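You operate a simulated robot arm through the tools that you are given. There is no shell and no other tool.

You run a simulated robot arm. Do the job below in one go: nothing can be reset, and whatever is moved stays where it is left.

JOB
Clamp the grooved disc and dab green paint in the middle of its top.
Fine: Dab with the dauber; close the tin again and stand the dauber in its cup. Set down upright: wooden dauber. A coat counts when it lies all over at full strength: go over it till it gets no stronger.

Only the result counts: the job must be done as asked and must still hold three seconds after the hand-in. Knocking over, shifting, dropping, spilling or breaking anything else fails it.

ROBOT AND FRAMES
A 7-joint arm with a three-finger gripper, fixed in place. Base frame: the origin is at the foot of the arm, x ahead of it, y to its left, z up. Readings come in m, degrees, newtons and seconds.
With the tool pointing down near the work surface it reaches from about 0.1 to 0.82 m from the base axis. Its first joint turns from -166.0 to 166.0 degrees. Payload 2.69 kg.
The TCP is the grasp point between the finger pads, 0.029 m short of the fingertips. In the tool frame z runs along the fingers and y along their closing line. Largest opening 0.12 m; the body of the gripper starts 0.078 m behind the TCP.
Orientation is that of the tool frame in the base frame, as a unit quaternion [w, x, y, z]. With the fingers straight down and closing along the base's y, the tool's x points along the base's -x, its y along +y and its z along -z.

CONTROLS
- The arm moves only by the tool play_rows. Its argument "increments" is one flat list of numbers, 7 for each row, row after row: the finger opening in m, from 0 to 0.12, then the shift along the tool's x, y, z in units of 150 mm (1.0 is 150 mm), then the turn, a rotation vector about the tool's x, y, z in units of 60 degrees (1.0 is 60 degrees). In form: [fingers, tx, ty, tz, ax, ay, az, fingers, tx, ty, tz, ax, ay, az, ...]. A call has 1 to 20 rows; each row is the pose to reach, as a shift and turn from the pose commanded when the call began, along the tool's axes at that moment. A call with a number of a shift or a turn outside -1 to 1 is refused whole. Each row takes 0.2 s and may step no farther than 0.05 m and 8.6 degrees from the row before; otherwise, or with a gripper value out of range, the whole call is refused. Where a pose cannot be reached the arm comes as near as it can. A force on the tool above 40 N (or 10 N above the force at the start of the call, whichever is more), or a blocked arm, ends the call early, and 0.2 s more pass. The fingers move at their own pace and stop on an object; they squeeze with about 35 N. The grip force told is the motor's: it shows also when the fingers shut on nothing. Time passes only in rows, and 0.2 s behind the last, so rows that repeat a pose let the fingers close. The reply holds the time, the measured pose of the TCP, the force on the tool along the base axes, the opening and the grip force, in the units named above and with some noise, with the torque about the TCP (base axes, N m) and any sound that the robot's microphone picked up.
- Cameras (640 x 400 px; columns grow to the right, rows downward): "scene" is fixed at [0.3987, -0.6496, 1.5321]; the picture's right is [0.99, 0.12, 0.00], its down [0.11, -0.93, -0.35] and it looks along [-0.04, 0.35, -0.94] (base axes); focal length 266 px, centre (320, 200). "wrist" rides on the gripper at [0.063, 0, -0.104] in the tool frame; the picture's right is [0.00, 1.00, 0.00], its down [-0.83, 0.00, -0.56] and it looks along [-0.56, 0.00, 0.83] (tool axes); focal length 275 px, centre (320, 200).
- grab_frame(camera): a new picture of that camera. The clock stands still meanwhile.
- move_column(by): slides the trunk up (or, below 0, down) by that many m; the arm rides with it, the base frame stays. It gives what a move gives, with no picture.
- locate(camera, pixels): for up to 12 pixels [column, row] of the newest picture of that camera ("zoom" is the newest enlarged one), the place [x, y, z] in the base frame of the surface seen there, good to about 0.002 m. The clock stands still meanwhile.
- enlarge(camera, box): a new picture of the part [left, top, right, bottom] of that camera's present view, enlarged. The clock stands still meanwhile.
- sign_off(): hands the job in; it is judged then, once.

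Unless the task says otherwise, let go and move clear before handing in.

The tools are called after "Call:" as name(argument=value, ...) on one line, values as JSON. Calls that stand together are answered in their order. play_rows: Moves the arm, as the interface text tells. Its arguments: {"type":"object","properties":{"increments":{"type":"array"}},"required":["increments"]} The other tools are called the same way: move_column (by) slides the trunk up or down; grab_frame (camera) takes a picture; locate (camera, pixels) gives the place of the surface under pixels of a picture; enlarge (camera, box) takes an enlarged picture of a part of a camera's view; sign_off () hands the job in.

At the start:

```text
t: 0.0
tcp_pos: [0.3897, -0.2831, 1.0945]
tcp_rot: [0.0, 0.0, 1.0, 0.0]
force: [-0.5, -0.8, 0.3]
torque: [0.01, 0.01, 0.02]
opening: 0.1201
gripper_force: 0.1
trunk travel left (down, up): [-0.575, 0.038]
```

scene: 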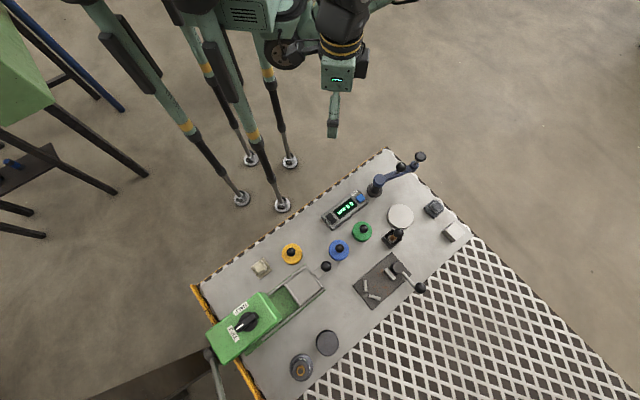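
wrist: 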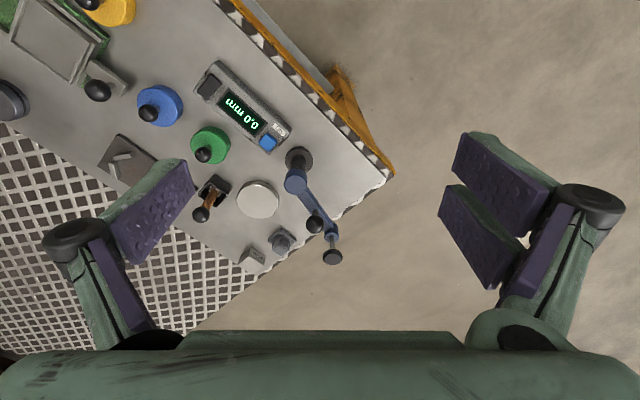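

The scene picture shows a bench with paint tins (yellow about [291,253], blue [339,250], green [362,231]), a dauber in its cup near [393,237], a clamp near [385,280], and discs. I'll look closer before moving anything.

Call:
enlarge(camera="scene", box=[320, 140, 480, 240])

Call:
enlarge(camera="scene", box=[310, 220, 470, 320])

Call:
enlarge(camera="scene", box=[190, 230, 350, 390])

Call:
enlarge(camera="wrist", box=[80, 60, 400, 280])

```text
4.00 times, centred on (400, 190) of scene
```

zoom: 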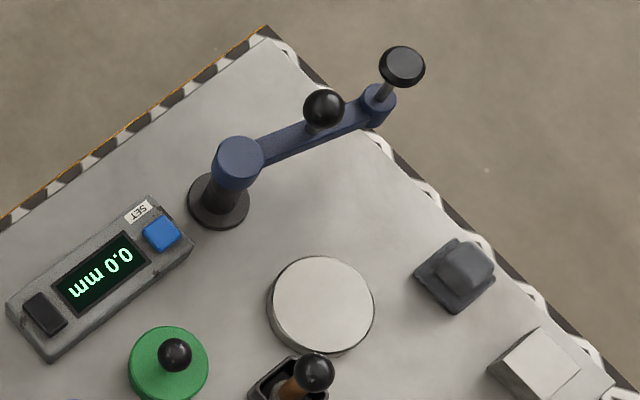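

```text
4.00 times, centred on (390, 270) of scene
```

zoom: 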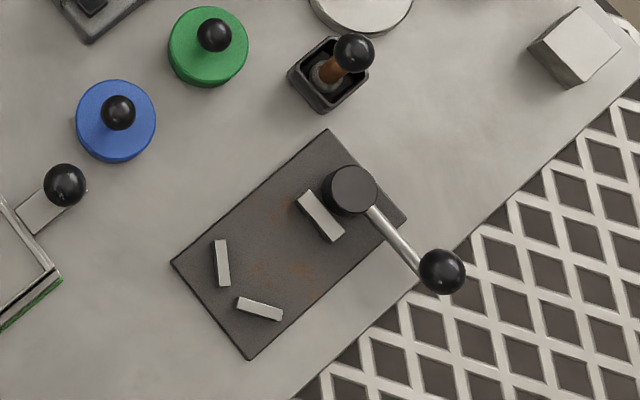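

```text
2.50 times, centred on (270, 310) of scene
```

zoom: 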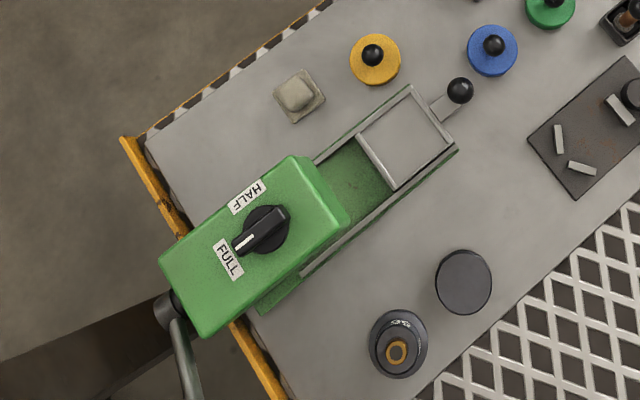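

```text
1.82 times, centred on (240, 170) of wrist
```

zoom: 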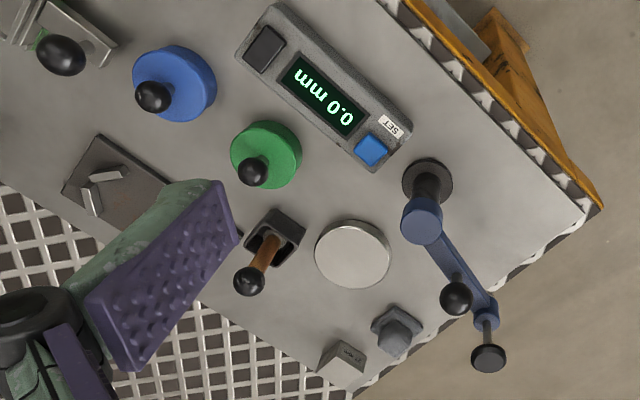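

Disc candidates are the white one near [400,216] and the dark one near [327,343]; which of them is grooved isn't visible yet. I'll enlarge further and locate key points.

Call:
enlarge(camera="scene", box=[280, 320, 350, 390])

Call:
enlarge(camera="scene", box=[380, 195, 460, 245])

Call:
locate(camera="scene", pixels=[[400, 215], [327, 343], [301, 367], [362, 231], [364, 229], [399, 233], [378, 268], [420, 287], [375, 285], [330, 230], [433, 208], [455, 231]])

```text
5.71 times, centred on (315, 355) of scene
```

zoom: 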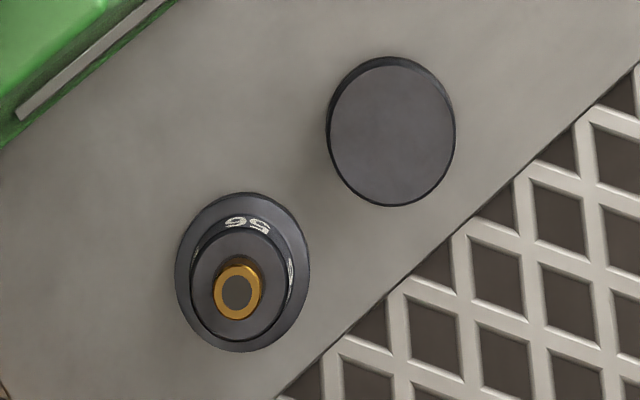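

```text
8.00 times, centred on (420, 220) of scene
```

zoom: 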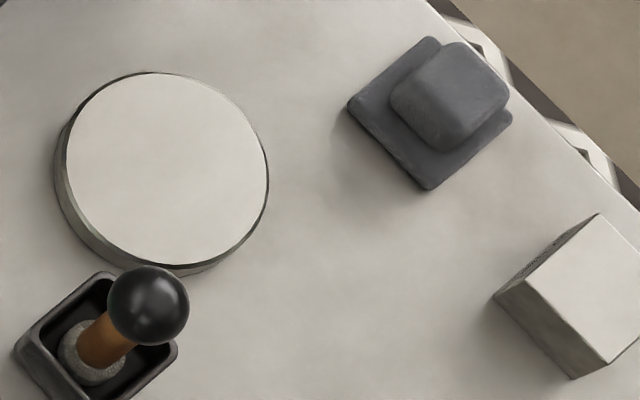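

```text
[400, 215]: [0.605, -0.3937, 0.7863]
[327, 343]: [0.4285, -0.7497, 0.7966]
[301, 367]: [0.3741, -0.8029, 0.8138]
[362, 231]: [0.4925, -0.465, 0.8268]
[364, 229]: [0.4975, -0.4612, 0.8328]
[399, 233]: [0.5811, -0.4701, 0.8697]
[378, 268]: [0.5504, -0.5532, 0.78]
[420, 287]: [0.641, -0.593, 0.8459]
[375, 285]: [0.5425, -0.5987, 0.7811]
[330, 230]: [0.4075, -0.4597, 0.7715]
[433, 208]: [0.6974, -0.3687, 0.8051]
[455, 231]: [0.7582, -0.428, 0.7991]
```

Both discs look flat on top (tops at z≈0.786 and z≈0.797), so any groove would be on a rim. I'll enlarge the wrist view tightly around the white disc at [258,199].

Call:
enlarge(camera="wrist", box=[180, 140, 360, 280])

Call:
enlarge(camera="wrist", box=[0, 0, 180, 140])

Call:
enlarge(camera="scene", box=[345, 250, 435, 310])

```text
2.86 times, centred on (270, 210) of wrist
```

zoom: 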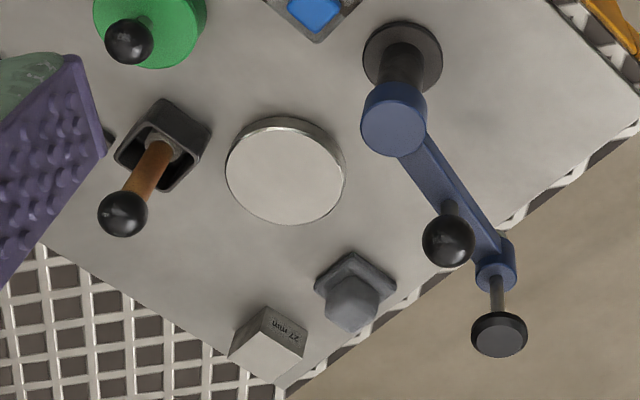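

```text
2.86 times, centred on (90, 70) of wrist
```

zoom: 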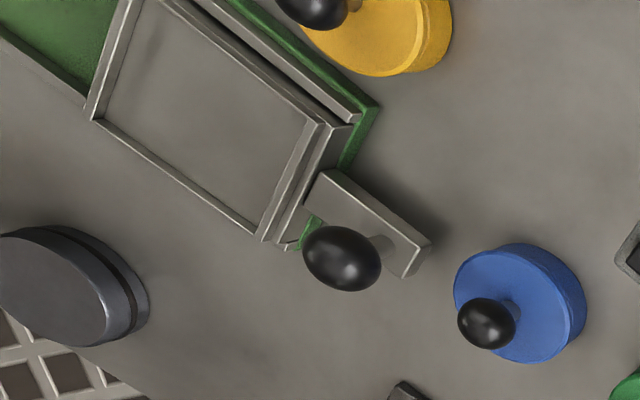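

```text
6.67 times, centred on (390, 280) of scene
```

zoom: 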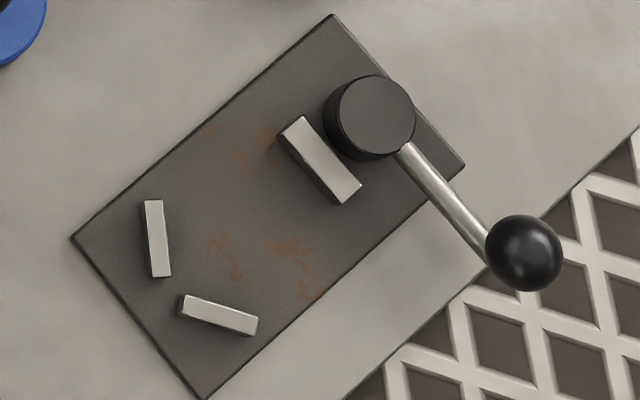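

The wrist zoom shows a groove running around the rim of the dark disc (left edge, near [110,270] of the zoom), while the white disc's rim is plain; so the dark disc at about [0.43,-0.75] looks like the one. I'll turn the gripper outward and move over the bench to see the disc and clamp closely.

Call:
play_rows(increments=[0.12, 0.117, -0.114, 0.0375, 0, 0, 0.125, 0.12, 0.233, -0.228, 0.075, 0, 0, 0.25, 0.12, 0.35, -0.342, 0.1125, 0, 0, 0.375, 0.12, 0.467, -0.457, 0.15, 0, 0, 0.5, 0.12, 0.583, -0.571, 0.1875, 0, 0, 0.625, 0.12, 0.7, -0.685, 0.225, 0, 0, 0.75, 0.12, 0.817, -0.8, 0.2625, 0, 0, 0.875, 0.12, 0.933, -0.913, 0.3, 0, 0, 1.0])

Call:
grab_frame(camera="wrist")

Call:
grab_frame(camera="scene")

```text
t: 1.8
tcp_pos: [0.248, -0.422, 1.0493]
tcp_rot: [0.0, 0.501, 0.866, 0.0]
force: [0.0, -0.2, 0.7]
torque: [-0.01, 0.02, 0.0]
opening: 0.1202
gripper_force: 0.1
trunk travel left (down, up): [-0.575, 0.038]
```

```text
taken
```

wrist: 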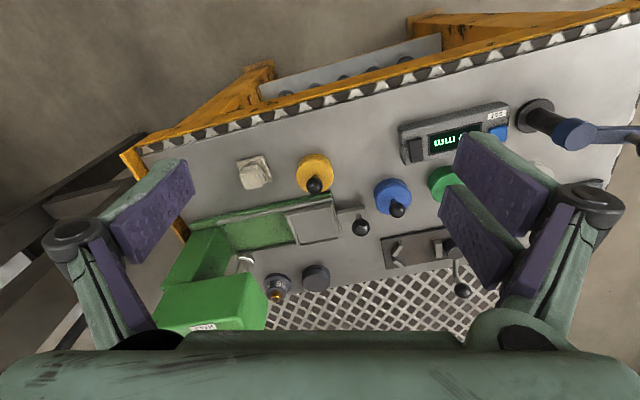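

```text
taken
```

scene: 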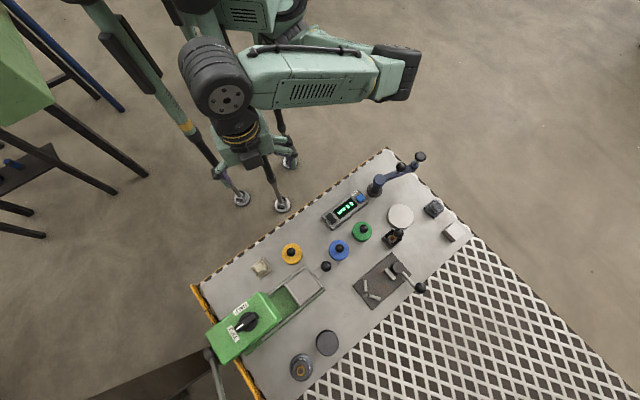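

The wrist now sees the dark disc at [316,277] with the weight-like piece at [277,287], and the clamp plate at [420,248]. I'll enlarge these.

Call:
enlarge(camera="wrist", box=[240, 240, 360, 315])

Call:
enlarge(camera="wrist", box=[350, 180, 500, 310])

Call:
locate(camera="wrist", pixels=[[316, 277], [396, 210], [315, 185], [361, 227], [463, 290], [400, 255], [420, 250], [281, 255]])

```text
5.33 times, centred on (300, 278) of wrist
```

zoom: 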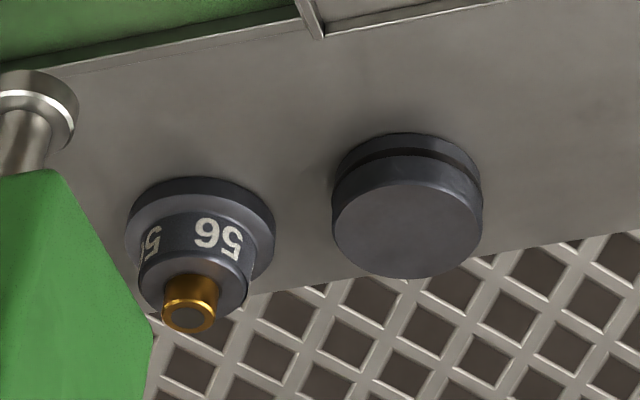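

```text
3.08 times, centred on (425, 245) of wrist
```

zoom: 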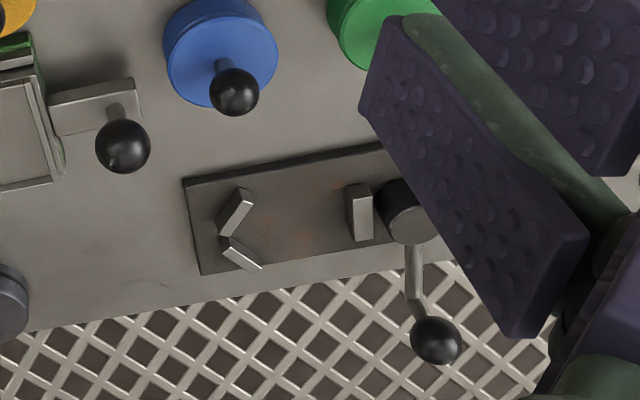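

```text
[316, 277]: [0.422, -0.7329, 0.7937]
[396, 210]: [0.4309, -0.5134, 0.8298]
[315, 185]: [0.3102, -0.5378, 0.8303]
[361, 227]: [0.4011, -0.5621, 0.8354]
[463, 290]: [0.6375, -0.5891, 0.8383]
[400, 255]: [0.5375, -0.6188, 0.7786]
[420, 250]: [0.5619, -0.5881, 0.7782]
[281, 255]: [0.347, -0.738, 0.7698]
```

The rim groove on the dark disc is clear (zoom [405,165]), so that's the piece. I'll get exact geometry of disc and clamp from scene zooms.

Call:
enlarge(camera="scene", box=[303, 328, 351, 358])

Call:
locate(camera="zoom", pixels=[[320, 200], [326, 110], [322, 290], [240, 200], [400, 200], [250, 210], [200, 200], [420, 300], [240, 240]])

```text
13.33 times, centred on (327, 343) of scene
```

zoom: 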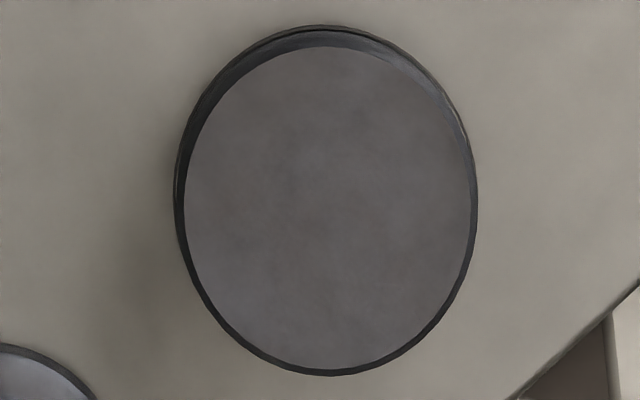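

```text
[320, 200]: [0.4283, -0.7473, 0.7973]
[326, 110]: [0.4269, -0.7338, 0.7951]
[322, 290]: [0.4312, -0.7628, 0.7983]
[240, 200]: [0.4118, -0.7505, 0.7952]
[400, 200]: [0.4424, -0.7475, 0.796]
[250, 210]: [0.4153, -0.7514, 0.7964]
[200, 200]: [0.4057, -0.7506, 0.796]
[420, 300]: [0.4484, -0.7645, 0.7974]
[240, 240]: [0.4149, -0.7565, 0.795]
```

The disc's top is about 0.054 m wide, centred near [0.4295,-0.749], top z≈0.7965, bench ≈0.770. Now I'll measure the clamp plate, its stops, jaw and lever.

Call:
enlarge(camera="scene", box=[350, 250, 430, 310])

Call:
locate(camera="zoom", pixels=[[107, 235], [122, 280], [107, 313], [150, 345], [200, 235], [260, 250], [255, 135], [315, 200], [340, 110], [415, 178], [490, 260], [300, 290]])

```text
6.67 times, centred on (390, 280) of scene
```

zoom: 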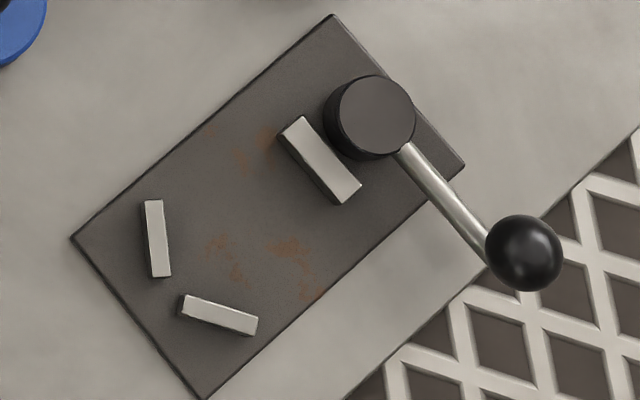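

```text
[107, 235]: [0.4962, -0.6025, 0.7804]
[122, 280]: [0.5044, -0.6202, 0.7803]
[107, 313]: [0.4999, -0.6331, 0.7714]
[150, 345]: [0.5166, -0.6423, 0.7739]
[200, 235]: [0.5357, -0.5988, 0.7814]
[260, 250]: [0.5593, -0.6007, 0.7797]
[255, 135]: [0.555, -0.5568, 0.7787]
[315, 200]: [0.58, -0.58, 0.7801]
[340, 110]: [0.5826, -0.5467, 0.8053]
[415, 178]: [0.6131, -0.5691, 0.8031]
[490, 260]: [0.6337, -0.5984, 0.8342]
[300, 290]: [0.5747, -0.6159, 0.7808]
```

Plate top is z≈0.780. Now the tops of the two stops, the jaw and the cam.

Call:
locate(camera="zoom", pixels=[[152, 203], [162, 203], [155, 274], [168, 273], [185, 298], [255, 320], [250, 334], [183, 312], [300, 120], [358, 187], [343, 200], [284, 138]])

Call:
locate(camera="zoom", pixels=[[371, 118], [371, 80], [335, 110], [410, 110], [375, 152], [405, 150], [450, 205], [525, 252], [332, 16], [464, 166], [75, 238], [203, 397]])

```text
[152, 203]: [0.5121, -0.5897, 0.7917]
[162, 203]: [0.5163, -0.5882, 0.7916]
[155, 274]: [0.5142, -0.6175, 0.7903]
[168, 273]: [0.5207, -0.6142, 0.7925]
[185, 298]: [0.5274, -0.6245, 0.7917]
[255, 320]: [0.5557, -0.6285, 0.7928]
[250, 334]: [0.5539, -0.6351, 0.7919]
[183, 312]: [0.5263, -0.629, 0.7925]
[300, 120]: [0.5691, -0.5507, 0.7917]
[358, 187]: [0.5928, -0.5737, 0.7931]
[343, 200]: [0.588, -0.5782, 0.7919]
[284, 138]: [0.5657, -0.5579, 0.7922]
```

```text
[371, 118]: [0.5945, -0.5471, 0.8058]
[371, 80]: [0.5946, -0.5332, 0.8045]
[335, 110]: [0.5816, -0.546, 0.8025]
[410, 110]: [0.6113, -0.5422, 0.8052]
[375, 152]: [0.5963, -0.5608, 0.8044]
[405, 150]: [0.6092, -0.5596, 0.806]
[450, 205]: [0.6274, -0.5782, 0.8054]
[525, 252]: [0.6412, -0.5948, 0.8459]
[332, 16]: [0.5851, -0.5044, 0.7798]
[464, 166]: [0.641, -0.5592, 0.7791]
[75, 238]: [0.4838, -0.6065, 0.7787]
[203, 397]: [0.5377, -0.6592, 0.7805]
```

Clamp geometry is clear: V stops at the far-left end opening toward +u (45° direction), jaw face about 17 mm off the disc's seat, lever pointing along +v. The disc sits 0.86 m out, so I'll first check reach: lower the trunk 0.1 m (free air beneath) and look.

Call:
move_column(by=-0.1)

Call:
grab_frame(camera="scene")

```text
t: 3.1
tcp_pos: [0.2479, -0.4217, 0.9488]
tcp_rot: [-0.001, 0.5, 0.866, 0.0]
force: [-0.4, -0.6, 0.4]
torque: [-0.01, 0.0, -0.01]
opening: 0.12
gripper_force: 0.0
trunk travel left (down, up): [-0.475, 0.138]
```

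```text
taken
```

scene: 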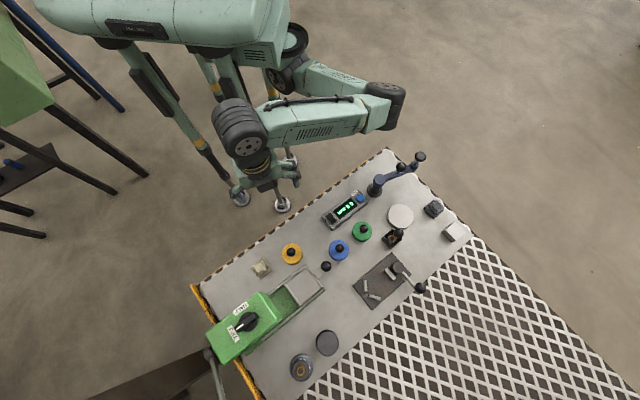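

The arm came down cleanly. I'll measure shoulder, elbow and wrist heights to judge the best trunk height for reach.

Call:
locate(camera="scene", pixels=[[385, 105], [320, 115], [240, 125], [255, 160], [285, 75], [330, 75], [240, 40], [140, 25], [280, 30], [262, 180]])

```text
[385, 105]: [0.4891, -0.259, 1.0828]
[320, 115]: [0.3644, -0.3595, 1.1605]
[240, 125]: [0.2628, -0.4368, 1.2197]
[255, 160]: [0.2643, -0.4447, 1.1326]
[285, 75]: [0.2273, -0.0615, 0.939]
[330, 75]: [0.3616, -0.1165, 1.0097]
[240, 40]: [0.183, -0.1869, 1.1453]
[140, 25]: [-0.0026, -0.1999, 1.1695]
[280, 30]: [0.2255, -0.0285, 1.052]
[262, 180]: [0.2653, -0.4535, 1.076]
```

Elbow sits near z≈1.05 and the wrist near 1.2, so this trunk height looks good for the bench at 0.77. Before swinging out I'll check the heights of the green machine and other tall things on the route.

Call:
locate(camera="scene", pixels=[[245, 320], [237, 328], [255, 300], [270, 330], [325, 266], [301, 368], [285, 300], [420, 156], [374, 178], [402, 167], [210, 358], [218, 385]])

```text
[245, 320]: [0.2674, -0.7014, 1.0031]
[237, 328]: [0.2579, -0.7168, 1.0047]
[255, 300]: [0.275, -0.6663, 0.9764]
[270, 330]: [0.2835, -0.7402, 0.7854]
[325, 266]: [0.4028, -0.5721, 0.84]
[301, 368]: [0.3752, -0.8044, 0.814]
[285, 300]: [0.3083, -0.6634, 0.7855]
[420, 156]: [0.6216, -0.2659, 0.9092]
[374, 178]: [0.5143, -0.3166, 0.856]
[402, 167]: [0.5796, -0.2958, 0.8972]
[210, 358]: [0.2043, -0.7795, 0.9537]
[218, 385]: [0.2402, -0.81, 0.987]
```

The green machine reaches z≈1.005 near [0.27,-0.70], so I must keep well right of it. I'll locate its corners and the dial piece's edges.

Call:
locate(camera="scene", pixels=[[260, 294], [282, 316], [223, 359], [208, 331], [272, 305], [287, 318], [324, 285], [300, 268], [291, 368], [312, 366], [301, 355], [302, 379]])

Call:
enlarge(camera="scene", box=[190, 250, 350, 390])

```text
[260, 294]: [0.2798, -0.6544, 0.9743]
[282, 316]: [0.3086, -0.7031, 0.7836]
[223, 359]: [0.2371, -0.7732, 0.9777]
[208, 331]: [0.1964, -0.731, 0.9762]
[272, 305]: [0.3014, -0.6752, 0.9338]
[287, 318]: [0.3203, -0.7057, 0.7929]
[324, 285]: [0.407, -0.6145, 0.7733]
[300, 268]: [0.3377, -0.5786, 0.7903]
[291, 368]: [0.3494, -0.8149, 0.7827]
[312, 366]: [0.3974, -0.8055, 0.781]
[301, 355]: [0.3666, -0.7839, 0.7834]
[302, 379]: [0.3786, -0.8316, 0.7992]
```

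```text
2.86 times, centred on (270, 320) of scene
```

zoom: 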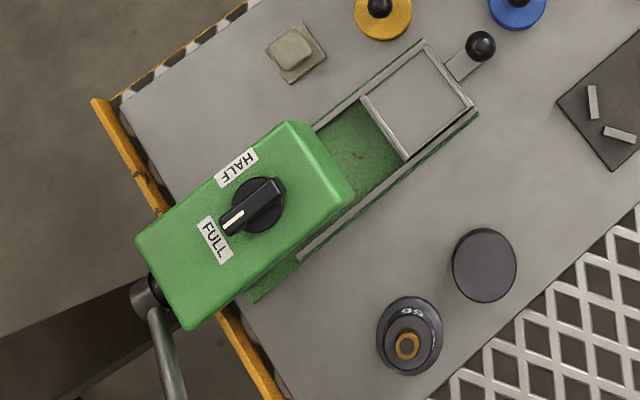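

Machine walls stay left of x≈0.31, so a straight-down approach to the disc with fingers closing along x clears both it and the dial piece. I'll move over at z≈0.95 and yaw another 30° to test reach.

Call:
play_rows(increments=[0.12, -0.192, 0.12, 0, 0, 0, 0.1, 0.12, -0.385, 0.24, 0, 0, 0, 0.2, 0.12, -0.577, 0.36, 0, 0, 0, 0.3, 0.12, -0.77, 0.48, 0, 0, 0, 0.4, 0.12, -0.962, 0.599, 0, 0, 0, 0.5])

Call:
play_rows(increments=[0.12, -0.25, 0.05, 0, 0, 0, 0, 0.12, -0.5, 0.1, 0, 0, 0, 0, 0.12, -0.75, 0.15, 0, 0, 0, 0, 0.12, -1.0, 0.2, 0, 0, 0, 0])

Call:
grab_frame(camera="wrist")

Call:
grab_frame(camera="scene")

```text
t: 4.3
tcp_pos: [0.3973, -0.503, 0.9481]
tcp_rot: [0.001, 0.708, 0.707, 0.0]
force: [0.1, -0.1, -0.6]
torque: [-0.01, 0.0, 0.01]
opening: 0.1199
gripper_force: 0.0
trunk travel left (down, up): [-0.475, 0.138]
```

```text
t: 5.3
tcp_pos: [0.4265, -0.6341, 0.9431]
tcp_rot: [-0.001, 0.708, 0.707, 0.0]
force: [1.6, -0.7, -1.3]
torque: [-0.03, 0.18, 0.01]
opening: 0.1204
gripper_force: 0.0
out of reach, approached as far as the arm can: row 4
trunk travel left (down, up): [-0.475, 0.138]
```

```text
taken
```

wrist: 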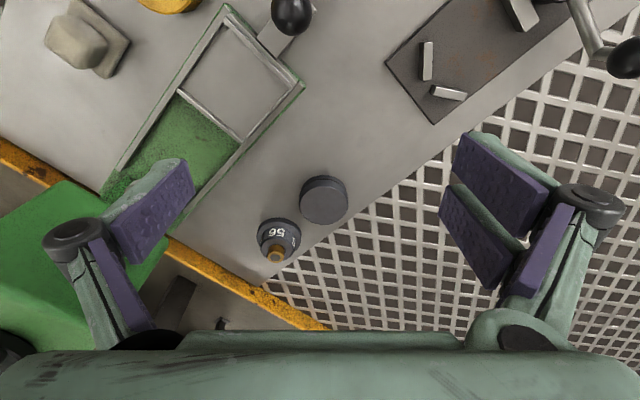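

```text
taken
```

scene: 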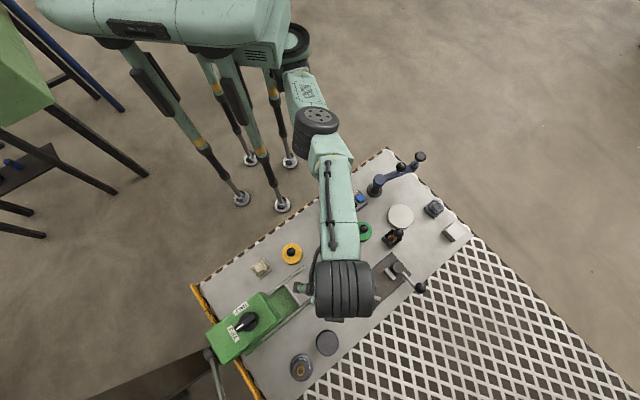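

The arm stalled at y=-0.634 (0.764 m out) because the wrist sits high above the shoulder. I'll raise the trunk 0.1 m and go down by the same amount, which should lengthen the reach.

Call:
move_column(by=0.1)

Call:
play_rows(increments=[0.12, 0, 0, 0.2, 0, 0, 0, 0.12, 0, 0, 0.4, 0, 0, 0, 0.12, 0, 0, 0.6, 0, 0, 0])

```text
t: 6.7
tcp_pos: [0.422, -0.6339, 1.0447]
tcp_rot: [0.0, 0.707, 0.707, 0.0]
force: [-0.3, 0.9, 1.1]
torque: [0.03, 0.03, 0.0]
opening: 0.1201
gripper_force: 0.0
trunk travel left (down, up): [-0.575, 0.038]
```

```text
t: 7.5
tcp_pos: [0.4238, -0.6343, 0.9548]
tcp_rot: [0.0, 0.707, 0.707, 0.0]
force: [-0.3, -0.8, 0.0]
torque: [-0.01, -0.02, -0.02]
opening: 0.12
gripper_force: 0.1
trunk travel left (down, up): [-0.575, 0.038]
```

Pose is now [0.424,-0.634,0.955] with no complaint. I'll extend outward over the disc at this height.

Call:
play_rows(increments=[0.12, -0.2, 0.01, 0, 0, 0, 0, 0.12, -0.4, 0.02, 0, 0, 0, 0, 0.12, -0.6, 0.03, 0, 0, 0, 0, 0.12, -0.765, 0.04, 0, 0, 0, 0])

```text
t: 8.5
tcp_pos: [0.4095, -0.6788, 0.9297]
tcp_rot: [-0.002, 0.707, 0.708, 0.002]
force: [0.5, -0.9, 0.1]
torque: [0.03, 0.05, -0.01]
opening: 0.1195
gripper_force: 0.1
out of reach, approached as far as the arm can: row 2, 3, 4
trunk travel left (down, up): [-0.575, 0.038]
```

The arm tops out around 0.79–0.81 m with a vertical tool, so the disc at 0.863 m needs a tilted grasp. I'll back in 0.05 m first and see where the commanded pose really is.

Call:
play_rows(increments=[0.12, 0.3, 0, 0, 0, 0, 0])

```text
t: 8.9
tcp_pos: [0.4065, -0.6334, 0.9333]
tcp_rot: [0.001, 0.707, 0.708, 0.001]
force: [-0.7, -0.1, 0.3]
torque: [-0.03, -0.09, 0.02]
opening: 0.12
gripper_force: 0.0
trunk travel left (down, up): [-0.575, 0.038]
```

The commanded pose tracks the reached one ([0.4065,-0.633,0.933]). Now I'll yaw back 15° and tilt the fingers 20° outward.

Call:
play_rows(increments=[0.12, 0, 0.05, 0, 0, 0, -0.125, 0.12, 0, 0.1, 0, 0, 0, -0.25])

Call:
play_rows(increments=[0.12, 0, 0, 0, 0, -0.111, 0, 0.12, 0, 0, 0, 0, -0.222, 0, 0.12, 0, 0, 0, 0, -0.3333, 0])

Call:
grab_frame(camera="wrist")

```text
t: 9.5
tcp_pos: [0.4223, -0.6331, 0.9304]
tcp_rot: [0.0, 0.609, 0.793, 0.0]
force: [-0.6, -0.4, -0.2]
torque: [-0.01, 0.02, -0.01]
opening: 0.1202
gripper_force: 0.1
trunk travel left (down, up): [-0.575, 0.038]
```

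```text
t: 10.3
tcp_pos: [0.4198, -0.6348, 0.9278]
tcp_rot: [0.138, 0.6, 0.781, -0.106]
force: [-0.2, -0.2, -0.3]
torque: [0.0, 0.01, 0.01]
opening: 0.1198
gripper_force: 0.1
trunk travel left (down, up): [-0.575, 0.038]
```

```text
taken
```

wrist: 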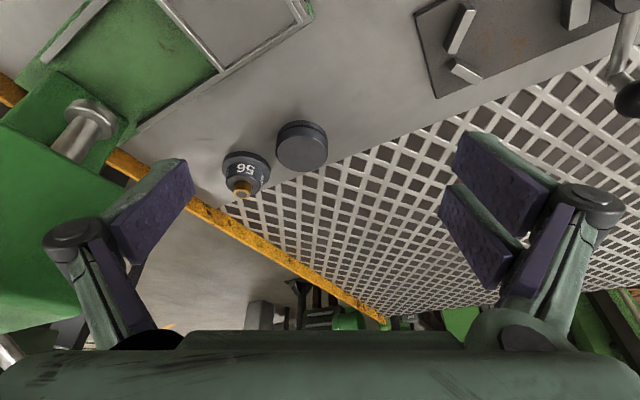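

The tilt is right (tool z ≈ [0.09,-0.33,-0.94]) and the disc shows at [302,146]. I'll move above the disc with fingers narrowed to 0.075, staying high.

Call:
play_rows(increments=[0.1, -0.16, -0.034, 0.108, 0, 0, 0, 0.085, -0.32, -0.067, 0.217, 0, 0, 0, 0.075, -0.48, -0.1, 0.325, 0, 0, 0, 0.075, -0.643, -0.135, 0.433, 0, 0, 0, 0.075, -0.643, -0.135, 0.433, 0, 0, 0])

Call:
grab_frame(camera="wrist")

Call:
grab_frame(camera="scene")

```text
t: 11.5
tcp_pos: [0.4277, -0.75, 0.8999]
tcp_rot: [0.138, 0.6, 0.781, -0.106]
force: [0.2, -1.3, -0.4]
torque: [0.02, -0.03, -0.02]
opening: 0.075
gripper_force: 0.1
trunk travel left (down, up): [-0.575, 0.038]
```

```text
taken
```

wrist: 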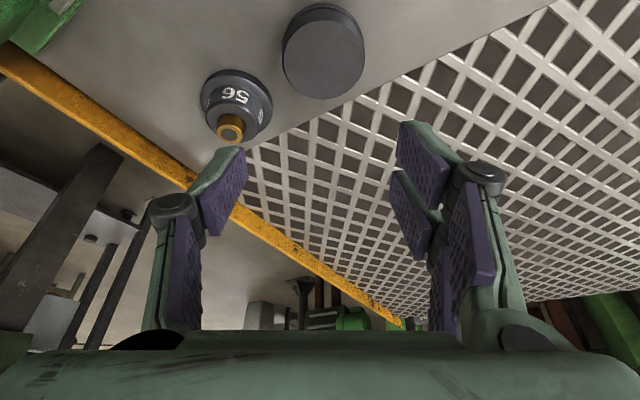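

```text
taken
```

scene: 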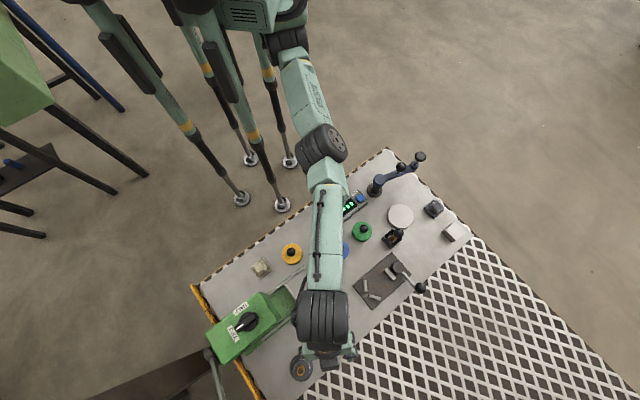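

The TCP reads [0.4277,-0.75,0.90] over the disc; the disc appears at [323,52] in the wrist picture. I'll refine disc and dial positions from this closer view.

Call:
enlarge(camera="wrist", box=[190, 0, 390, 150])

Call:
locate(camera="wrist", pixels=[[284, 60], [362, 52], [323, 22], [326, 94], [323, 58], [287, 30], [355, 25], [240, 115], [205, 100], [270, 110]])

```text
2.67 times, centred on (290, 75) of wrist
```

zoom: 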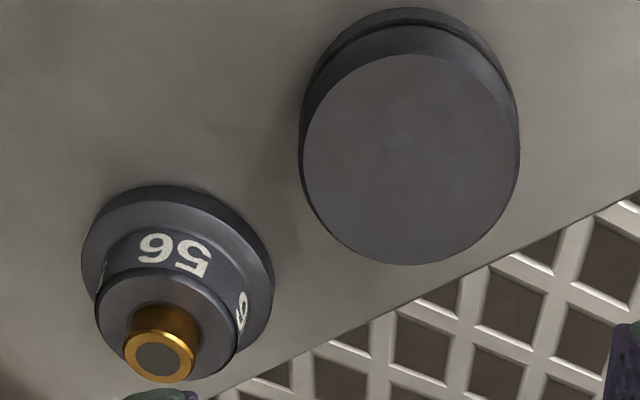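

```text
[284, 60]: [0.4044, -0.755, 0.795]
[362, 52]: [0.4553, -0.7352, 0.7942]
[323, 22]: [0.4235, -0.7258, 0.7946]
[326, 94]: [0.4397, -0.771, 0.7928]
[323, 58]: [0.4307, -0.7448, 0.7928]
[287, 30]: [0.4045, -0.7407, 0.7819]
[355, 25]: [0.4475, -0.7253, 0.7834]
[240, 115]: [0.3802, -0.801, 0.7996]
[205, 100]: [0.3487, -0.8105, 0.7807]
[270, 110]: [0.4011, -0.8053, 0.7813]
```

Refined disc centre is about [0.430,-0.748] with top z≈0.795. I'll descend straight to a shallow grasp (tips about 15 mm above the bench so they later clear the clamp's stops), still open at 0.075.

Call:
play_rows(increments=[0.075, 0.05, 0.005, 0.133, 0, 0, 0, 0.075, 0.101, 0.009, 0.265, 0, 0, 0, 0.075, 0.152, 0.014, 0.398, 0, 0, 0, 0.075, 0.202, 0.018, 0.53, 0, 0, 0, 0.075, 0.202, 0.018, 0.53, 0, 0, 0])

Call:
grab_frame(camera="wrist")

Call:
grab_frame(camera="scene")

```text
t: 12.7
tcp_pos: [0.4296, -0.7498, 0.814]
tcp_rot: [0.138, 0.599, 0.781, -0.106]
force: [0.4, -0.1, -0.7]
torque: [0.0, 0.01, 0.0]
opening: 0.0749
gripper_force: 0.1
trunk travel left (down, up): [-0.575, 0.038]
```

```text
taken
```

wrist: 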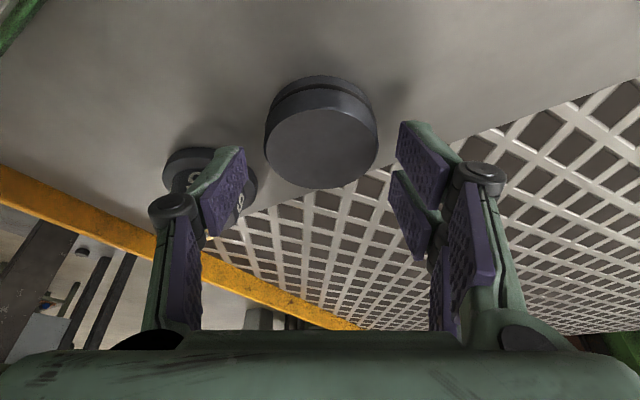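

```text
taken
```

scene: 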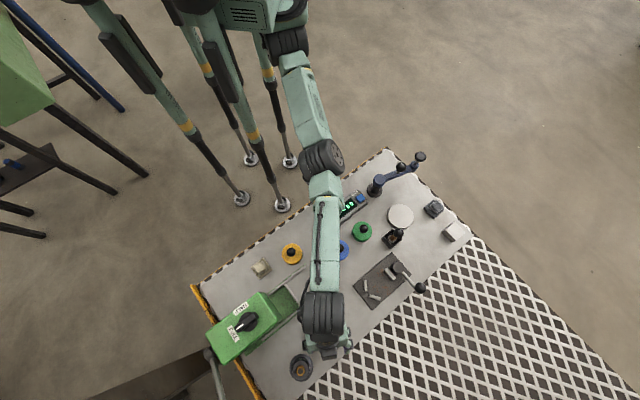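

The disc sits centred between the fingers (px 264–378 between pads at ≈247 and ≈398). One quick check on its depth along the approach direction before closing.

Call:
locate(camera="wrist", pixels=[[268, 150], [375, 150], [321, 111], [323, 186], [321, 148]])

Call:
enlarge(camera="wrist", box=[220, 60, 440, 210])

```text
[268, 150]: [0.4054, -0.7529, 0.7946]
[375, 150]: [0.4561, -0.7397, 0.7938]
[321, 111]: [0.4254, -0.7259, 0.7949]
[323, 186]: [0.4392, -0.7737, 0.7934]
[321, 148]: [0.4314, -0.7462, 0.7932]
```

```text
2.67 times, centred on (330, 135) of wrist
```

zoom: 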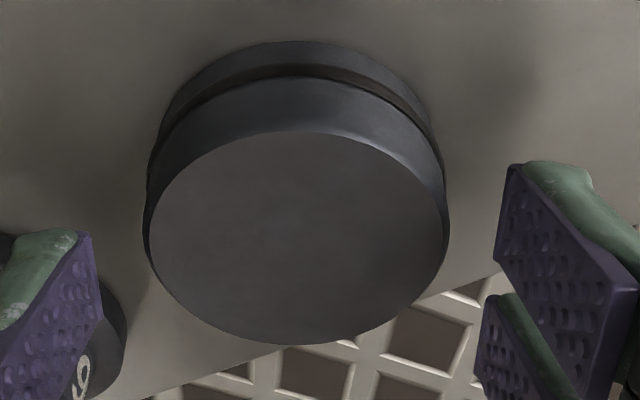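

The finger line lies about 9 mm too far out because of the tilt, so I'll pull back 8 mm inward and then close on the disc.

Call:
play_rows(increments=[0.075, 0.047, 0.0135, -0.017, 0, 0, 0, 0.075, 0.047, 0.0135, -0.017, 0, 0, 0])

Call:
play_rows(increments=[0.06, 0, 0, 0, 0, 0, 0, 0.05, 0, 0, 0, 0, 0, 0, 0.045, 0, 0, 0, 0, 0, 0, 0.045, 0, 0, 0, 0, 0, 0])

Call:
enlarge(camera="wrist", box=[200, 50, 440, 230])

```text
t: 13.3
tcp_pos: [0.4308, -0.7416, 0.8125]
tcp_rot: [0.137, 0.6, 0.781, -0.105]
force: [-0.6, -0.3, 0.2]
torque: [-0.05, -0.01, 0.02]
opening: 0.0752
gripper_force: 0.1
trunk travel left (down, up): [-0.575, 0.038]
```

```text
t: 14.3
tcp_pos: [0.4291, -0.7414, 0.8146]
tcp_rot: [0.138, 0.6, 0.781, -0.106]
force: [-2.3, -0.6, 1.4]
torque: [-0.08, 0.08, -0.06]
opening: 0.0547
gripper_force: 34.9
trunk travel left (down, up): [-0.575, 0.038]
```

```text
2.22 times, centred on (320, 140) of wrist
```

zoom: 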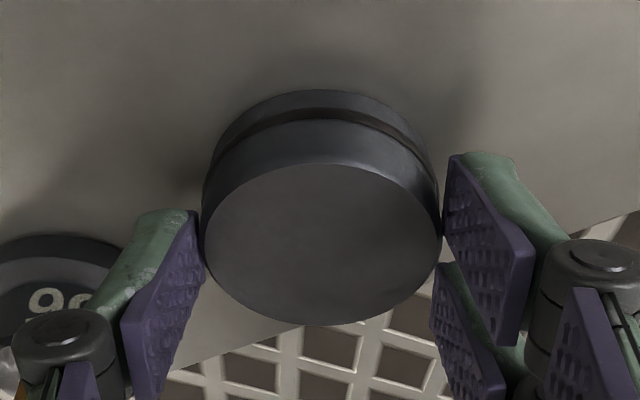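

The fingers stopped at 0.0547 m with 34.9 N: the disc is held. I'll lift 30 mm straight up and check that it stays level.

Call:
play_rows(increments=[0.045, -0.023, 0, -0.063, 0, 0, 0, 0.045, -0.046, 0, -0.125, 0, 0, 0, 0.045, -0.068, 0, -0.188, 0, 0, 0])

Call:
enlarge(camera="wrist", box=[200, 50, 440, 230])

Call:
locate(camera="zoom", pixels=[[215, 240], [430, 240], [320, 175], [320, 310], [320, 245]])

```text
t: 15.1
tcp_pos: [0.4321, -0.7407, 0.8464]
tcp_rot: [0.138, 0.6, 0.781, -0.106]
force: [-0.9, -0.4, 0.8]
torque: [0.02, -0.01, 0.0]
opening: 0.045
gripper_force: 0.1
trunk travel left (down, up): [-0.575, 0.038]
```

```text
2.22 times, centred on (320, 140) of wrist
```

zoom: 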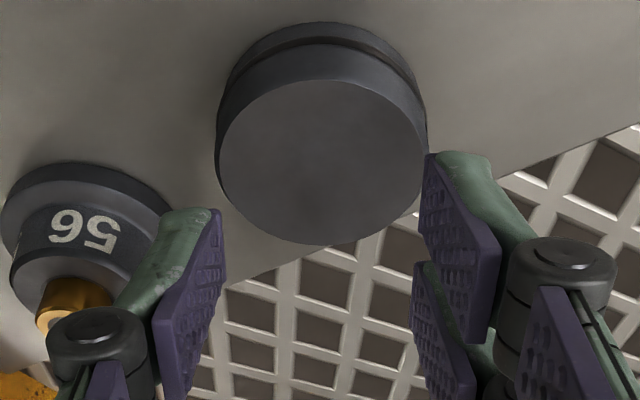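

```text
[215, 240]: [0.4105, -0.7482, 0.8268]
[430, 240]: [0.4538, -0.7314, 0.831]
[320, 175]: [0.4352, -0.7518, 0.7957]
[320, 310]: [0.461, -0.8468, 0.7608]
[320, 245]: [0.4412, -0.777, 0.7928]
```

The fingers shut to 0.045 with no load and the disc still stands on the bench (zoom centre [320,160]): the shallow grip slipped off. I'll reopen, ease the tilt to 15°, and re-measure the disc for a deeper grasp.

Call:
play_rows(increments=[0.06, 0, 0, 0, 0, 0.042, 0, 0.075, 0, 0, 0, 0, 0.0833, 0, 0.075, 0, 0, 0, 0, 0.0833, 0])

Call:
grab_frame(camera="wrist")

Call:
enlarge(camera="wrist", box=[220, 10, 420, 160])

```text
t: 15.9
tcp_pos: [0.4335, -0.7409, 0.845]
tcp_rot: [0.104, 0.604, 0.786, -0.08]
force: [-0.8, -1.1, 0.7]
torque: [-0.01, -0.01, 0.03]
opening: 0.075
gripper_force: 0.1
trunk travel left (down, up): [-0.575, 0.038]
```

```text
taken
```

wrist: 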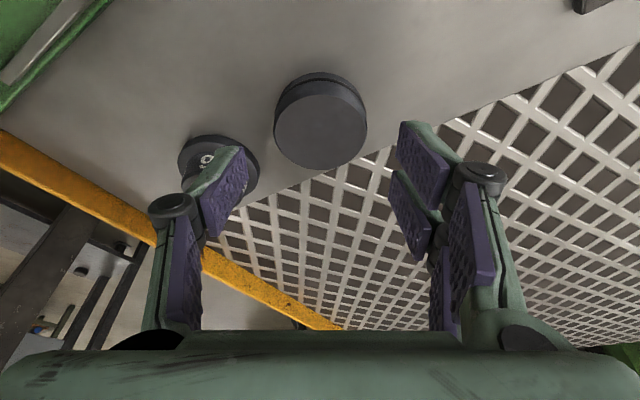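

```text
2.67 times, centred on (320, 85) of wrist
```

zoom: 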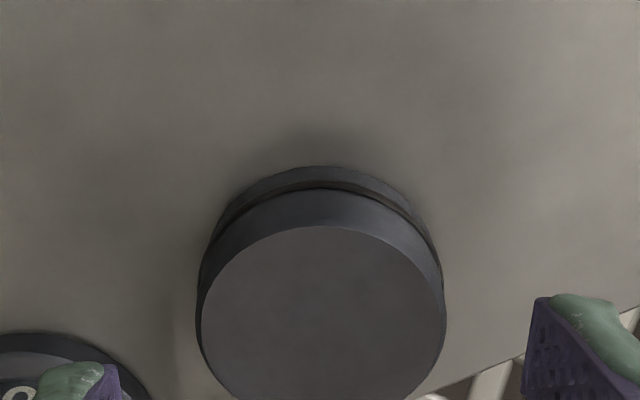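

Call:
locate(camera="wrist", pixels=[[277, 132], [364, 132], [320, 98], [321, 168], [280, 118], [360, 118], [320, 132], [300, 100], [345, 160], [320, 65]])

```text
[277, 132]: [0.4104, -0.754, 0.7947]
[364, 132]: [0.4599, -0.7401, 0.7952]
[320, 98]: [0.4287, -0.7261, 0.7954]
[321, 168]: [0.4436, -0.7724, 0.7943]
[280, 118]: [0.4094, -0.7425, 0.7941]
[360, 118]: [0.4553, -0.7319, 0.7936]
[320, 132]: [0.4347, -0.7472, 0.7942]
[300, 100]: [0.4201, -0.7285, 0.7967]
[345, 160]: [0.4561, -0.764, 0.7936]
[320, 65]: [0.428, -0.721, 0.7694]
```

The disc is centred between the fingers (px 277–364), 7.6 mm ahead of the TCP line, top z≈0.7945. I'll descend about 40 mm so the tips end ~6 mm above the bench, then close.

Call:
play_rows(increments=[0.075, 0.018, 0, 0.087, 0, 0, 0, 0.075, 0.035, 0, 0.175, 0, 0, 0, 0.075, 0.053, 0, 0.262, 0, 0, 0, 0.075, 0.053, 0, 0.262, 0, 0, 0])

Call:
enlarge(camera="wrist", box=[200, 80, 440, 260])

```text
t: 16.9
tcp_pos: [0.4306, -0.7433, 0.8049]
tcp_rot: [0.104, 0.604, 0.787, -0.079]
force: [-0.8, -0.1, 0.5]
torque: [0.0, 0.04, 0.0]
opening: 0.075
gripper_force: 0.1
trunk travel left (down, up): [-0.575, 0.038]
```

```text
2.22 times, centred on (320, 170) of wrist
```

zoom: 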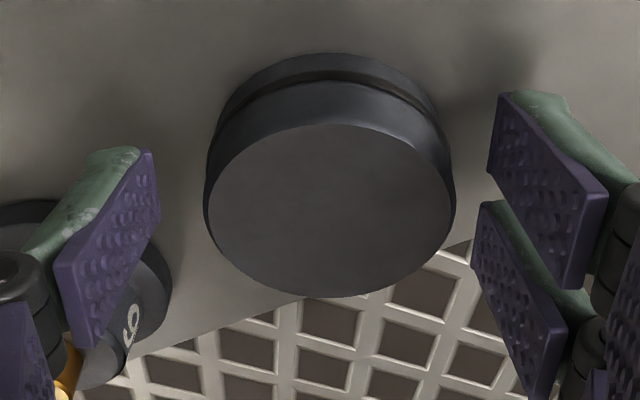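

The disc lies well between the pads (zoom: disc 205–455, pads at ≈155 and ≈490). Closing now and then a small 10 mm test lift.

Call:
play_rows(increments=[0.06, 0, 0, 0, 0, 0, 0, 0.05, 0, 0, 0, 0, 0, 0, 0.03, 0, 0, 0, 0, 0, 0, 0.03, 0, 0, 0, 0, 0, 0, 0.03, 0, 0, 0, 0, 0, 0])

Call:
play_rows(increments=[0.03, -0.009, 0, -0.032, 0, 0, 0, 0.03, -0.017, 0, -0.064, 0, 0, 0])

Call:
enlarge(camera="wrist", box=[200, 80, 440, 260])

```text
t: 18.1
tcp_pos: [0.4314, -0.7428, 0.8045]
tcp_rot: [0.103, 0.604, 0.786, -0.08]
force: [1.8, 0.4, 0.5]
torque: [-0.02, 0.03, 0.0]
opening: 0.055
gripper_force: 35.2
trunk travel left (down, up): [-0.575, 0.038]
```

```text
t: 18.7
tcp_pos: [0.4308, -0.7415, 0.8144]
tcp_rot: [0.103, 0.604, 0.786, -0.079]
force: [0.5, 0.1, -4.3]
torque: [0.04, 0.02, 0.01]
opening: 0.0549
gripper_force: 35.2
trunk travel left (down, up): [-0.575, 0.038]
```

```text
2.22 times, centred on (320, 170) of wrist
```

zoom: 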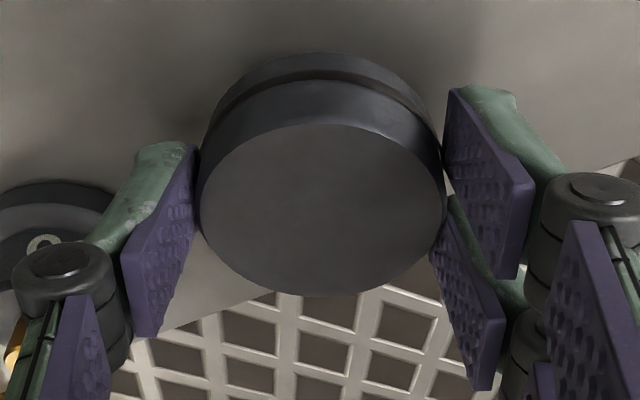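

The disc is lifted: the scale shows −4.3 N and the opening holds at 0.0549. I'll lift further, then raise the trunk a little for reach.

Call:
play_rows(increments=[0.03, -0.028, 0, -0.105, 0, 0, 0, 0.03, -0.056, 0, -0.209, 0, 0, 0, 0.03, -0.084, 0, -0.314, 0, 0, 0, 0.03, -0.112, 0, -0.4186, 0, 0, 0])

Call:
move_column(by=0.035)

Call:
grab_frame(camera="wrist")

```text
t: 19.7
tcp_pos: [0.4317, -0.7408, 0.8824]
tcp_rot: [0.103, 0.605, 0.786, -0.079]
force: [0.7, -0.2, -4.8]
torque: [0.03, 0.0, 0.01]
opening: 0.0548
gripper_force: 34.8
trunk travel left (down, up): [-0.575, 0.038]
```

```text
t: 20.4
tcp_pos: [0.432, -0.7411, 0.9164]
tcp_rot: [0.103, 0.603, 0.787, -0.079]
force: [-0.2, 0.5, -5.2]
torque: [0.01, 0.01, 0.03]
opening: 0.0548
gripper_force: 35.0
trunk travel left (down, up): [-0.61, 0.003]
```

```text
taken
```

wrist: 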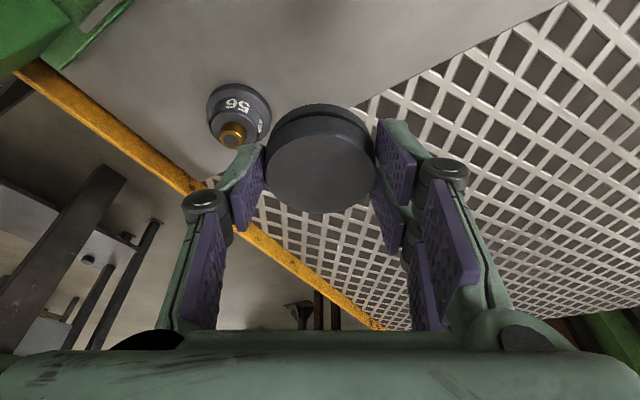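

The disc rides level between the pads (px 268–374). Now over toward the clamp at the same height, then turn −60° about the vertical so the fingers will close along the jaw face.

Call:
play_rows(increments=[0.03, 0.135, 0.104, -0.036, 0, 0, 0, 0.03, 0.269, 0.207, -0.072, 0, 0, 0, 0.03, 0.404, 0.311, -0.108, 0, 0, 0, 0.03, 0.538, 0.414, -0.144, 0, 0, 0, 0.03, 0.673, 0.518, -0.18, 0, 0, 0])

Call:
play_rows(increments=[0.03, 0, 0, 0, 0.0324, 0, 0.1207, 0.03, 0, 0, 0, 0.0647, 0, 0.2415, 0.03, 0, 0, 0, 0.0971, 0, 0.3622, 0.03, 0, 0, 0, 0.1294, 0, 0.483, 0.03, 0, 0, 0, 0.1618, 0, 0.6037, 0.03, 0, 0, 0, 0.1941, 0, 0.7244, 0.03, 0, 0, 0, 0.2265, 0, 0.8452, 0.03, 0, 0, 0, 0.2588, 0, 0.9659])

Call:
grab_frame(camera="wrist")

Call:
grab_frame(camera="scene")

```text
t: 21.6
tcp_pos: [0.4787, -0.6195, 0.9175]
tcp_rot: [0.103, 0.604, 0.787, -0.079]
force: [0.3, -0.2, -5.2]
torque: [0.02, 0.02, 0.0]
opening: 0.0551
gripper_force: 35.0
trunk travel left (down, up): [-0.61, 0.003]
```

```text
t: 23.4
tcp_pos: [0.4778, -0.6196, 0.9187]
tcp_rot: [0.049, 0.917, 0.377, -0.121]
force: [-0.4, 0.1, -3.8]
torque: [0.02, -0.01, 0.0]
opening: 0.0547
gripper_force: 34.6
trunk travel left (down, up): [-0.61, 0.003]
```

```text
taken
```

wrist: 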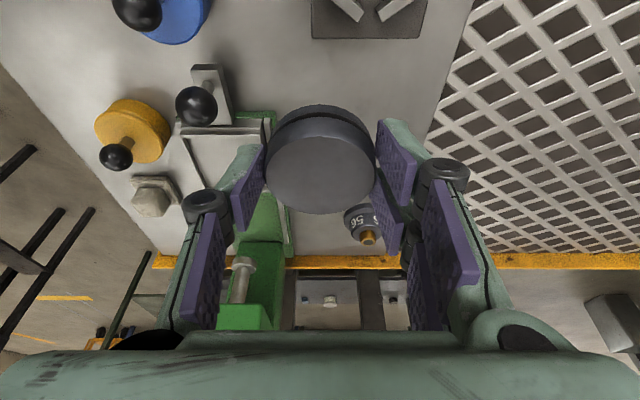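

```text
taken
```

scene: 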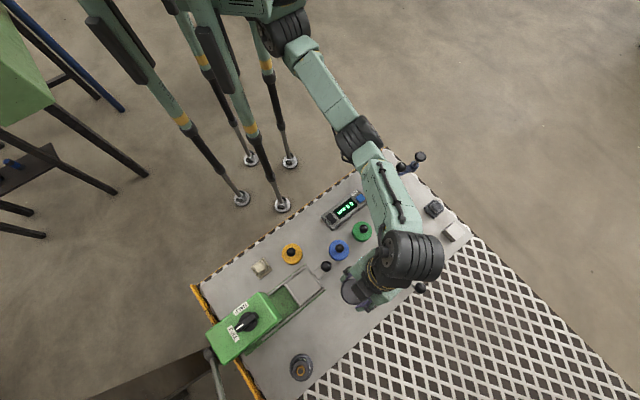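

The turn worked (ψ≈−135°), disc still held at −4 N. Next I'll bring the disc above the clamp at a TCP height of 0.87 and look.

Call:
play_rows(increments=[0.03, 0.138, 0.055, 0.046, 0, 0, 0, 0.03, 0.276, 0.11, 0.092, 0, 0, 0, 0.03, 0.413, 0.165, 0.138, 0, 0, 0, 0.03, 0.551, 0.22, 0.184, 0, 0, 0, 0.03, 0.551, 0.22, 0.184, 0, 0, 0])

Call:
grab_frame(camera="wrist")

Call:
grab_frame(camera="scene")

```text
t: 24.6
tcp_pos: [0.5547, -0.5916, 0.8691]
tcp_rot: [0.051, 0.916, 0.38, -0.121]
force: [-0.6, 0.2, -3.6]
torque: [0.01, 0.0, 0.03]
opening: 0.0548
gripper_force: 35.1
trunk travel left (down, up): [-0.61, 0.003]
```

```text
taken
```

wrist: 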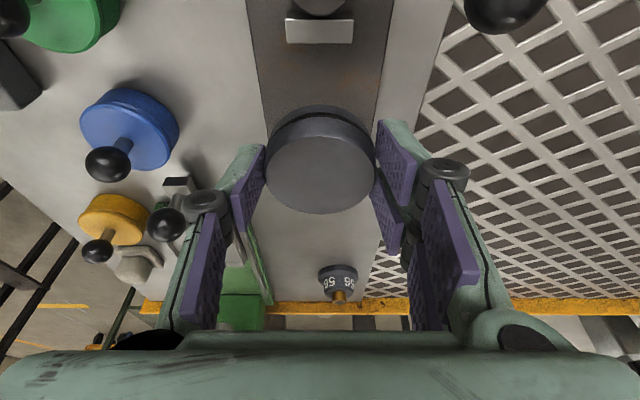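

```text
taken
```

scene: 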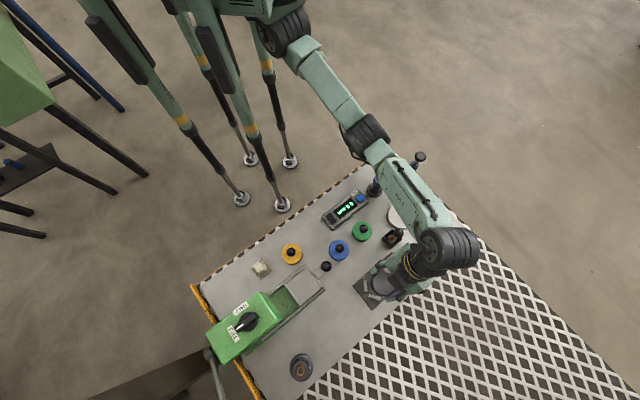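

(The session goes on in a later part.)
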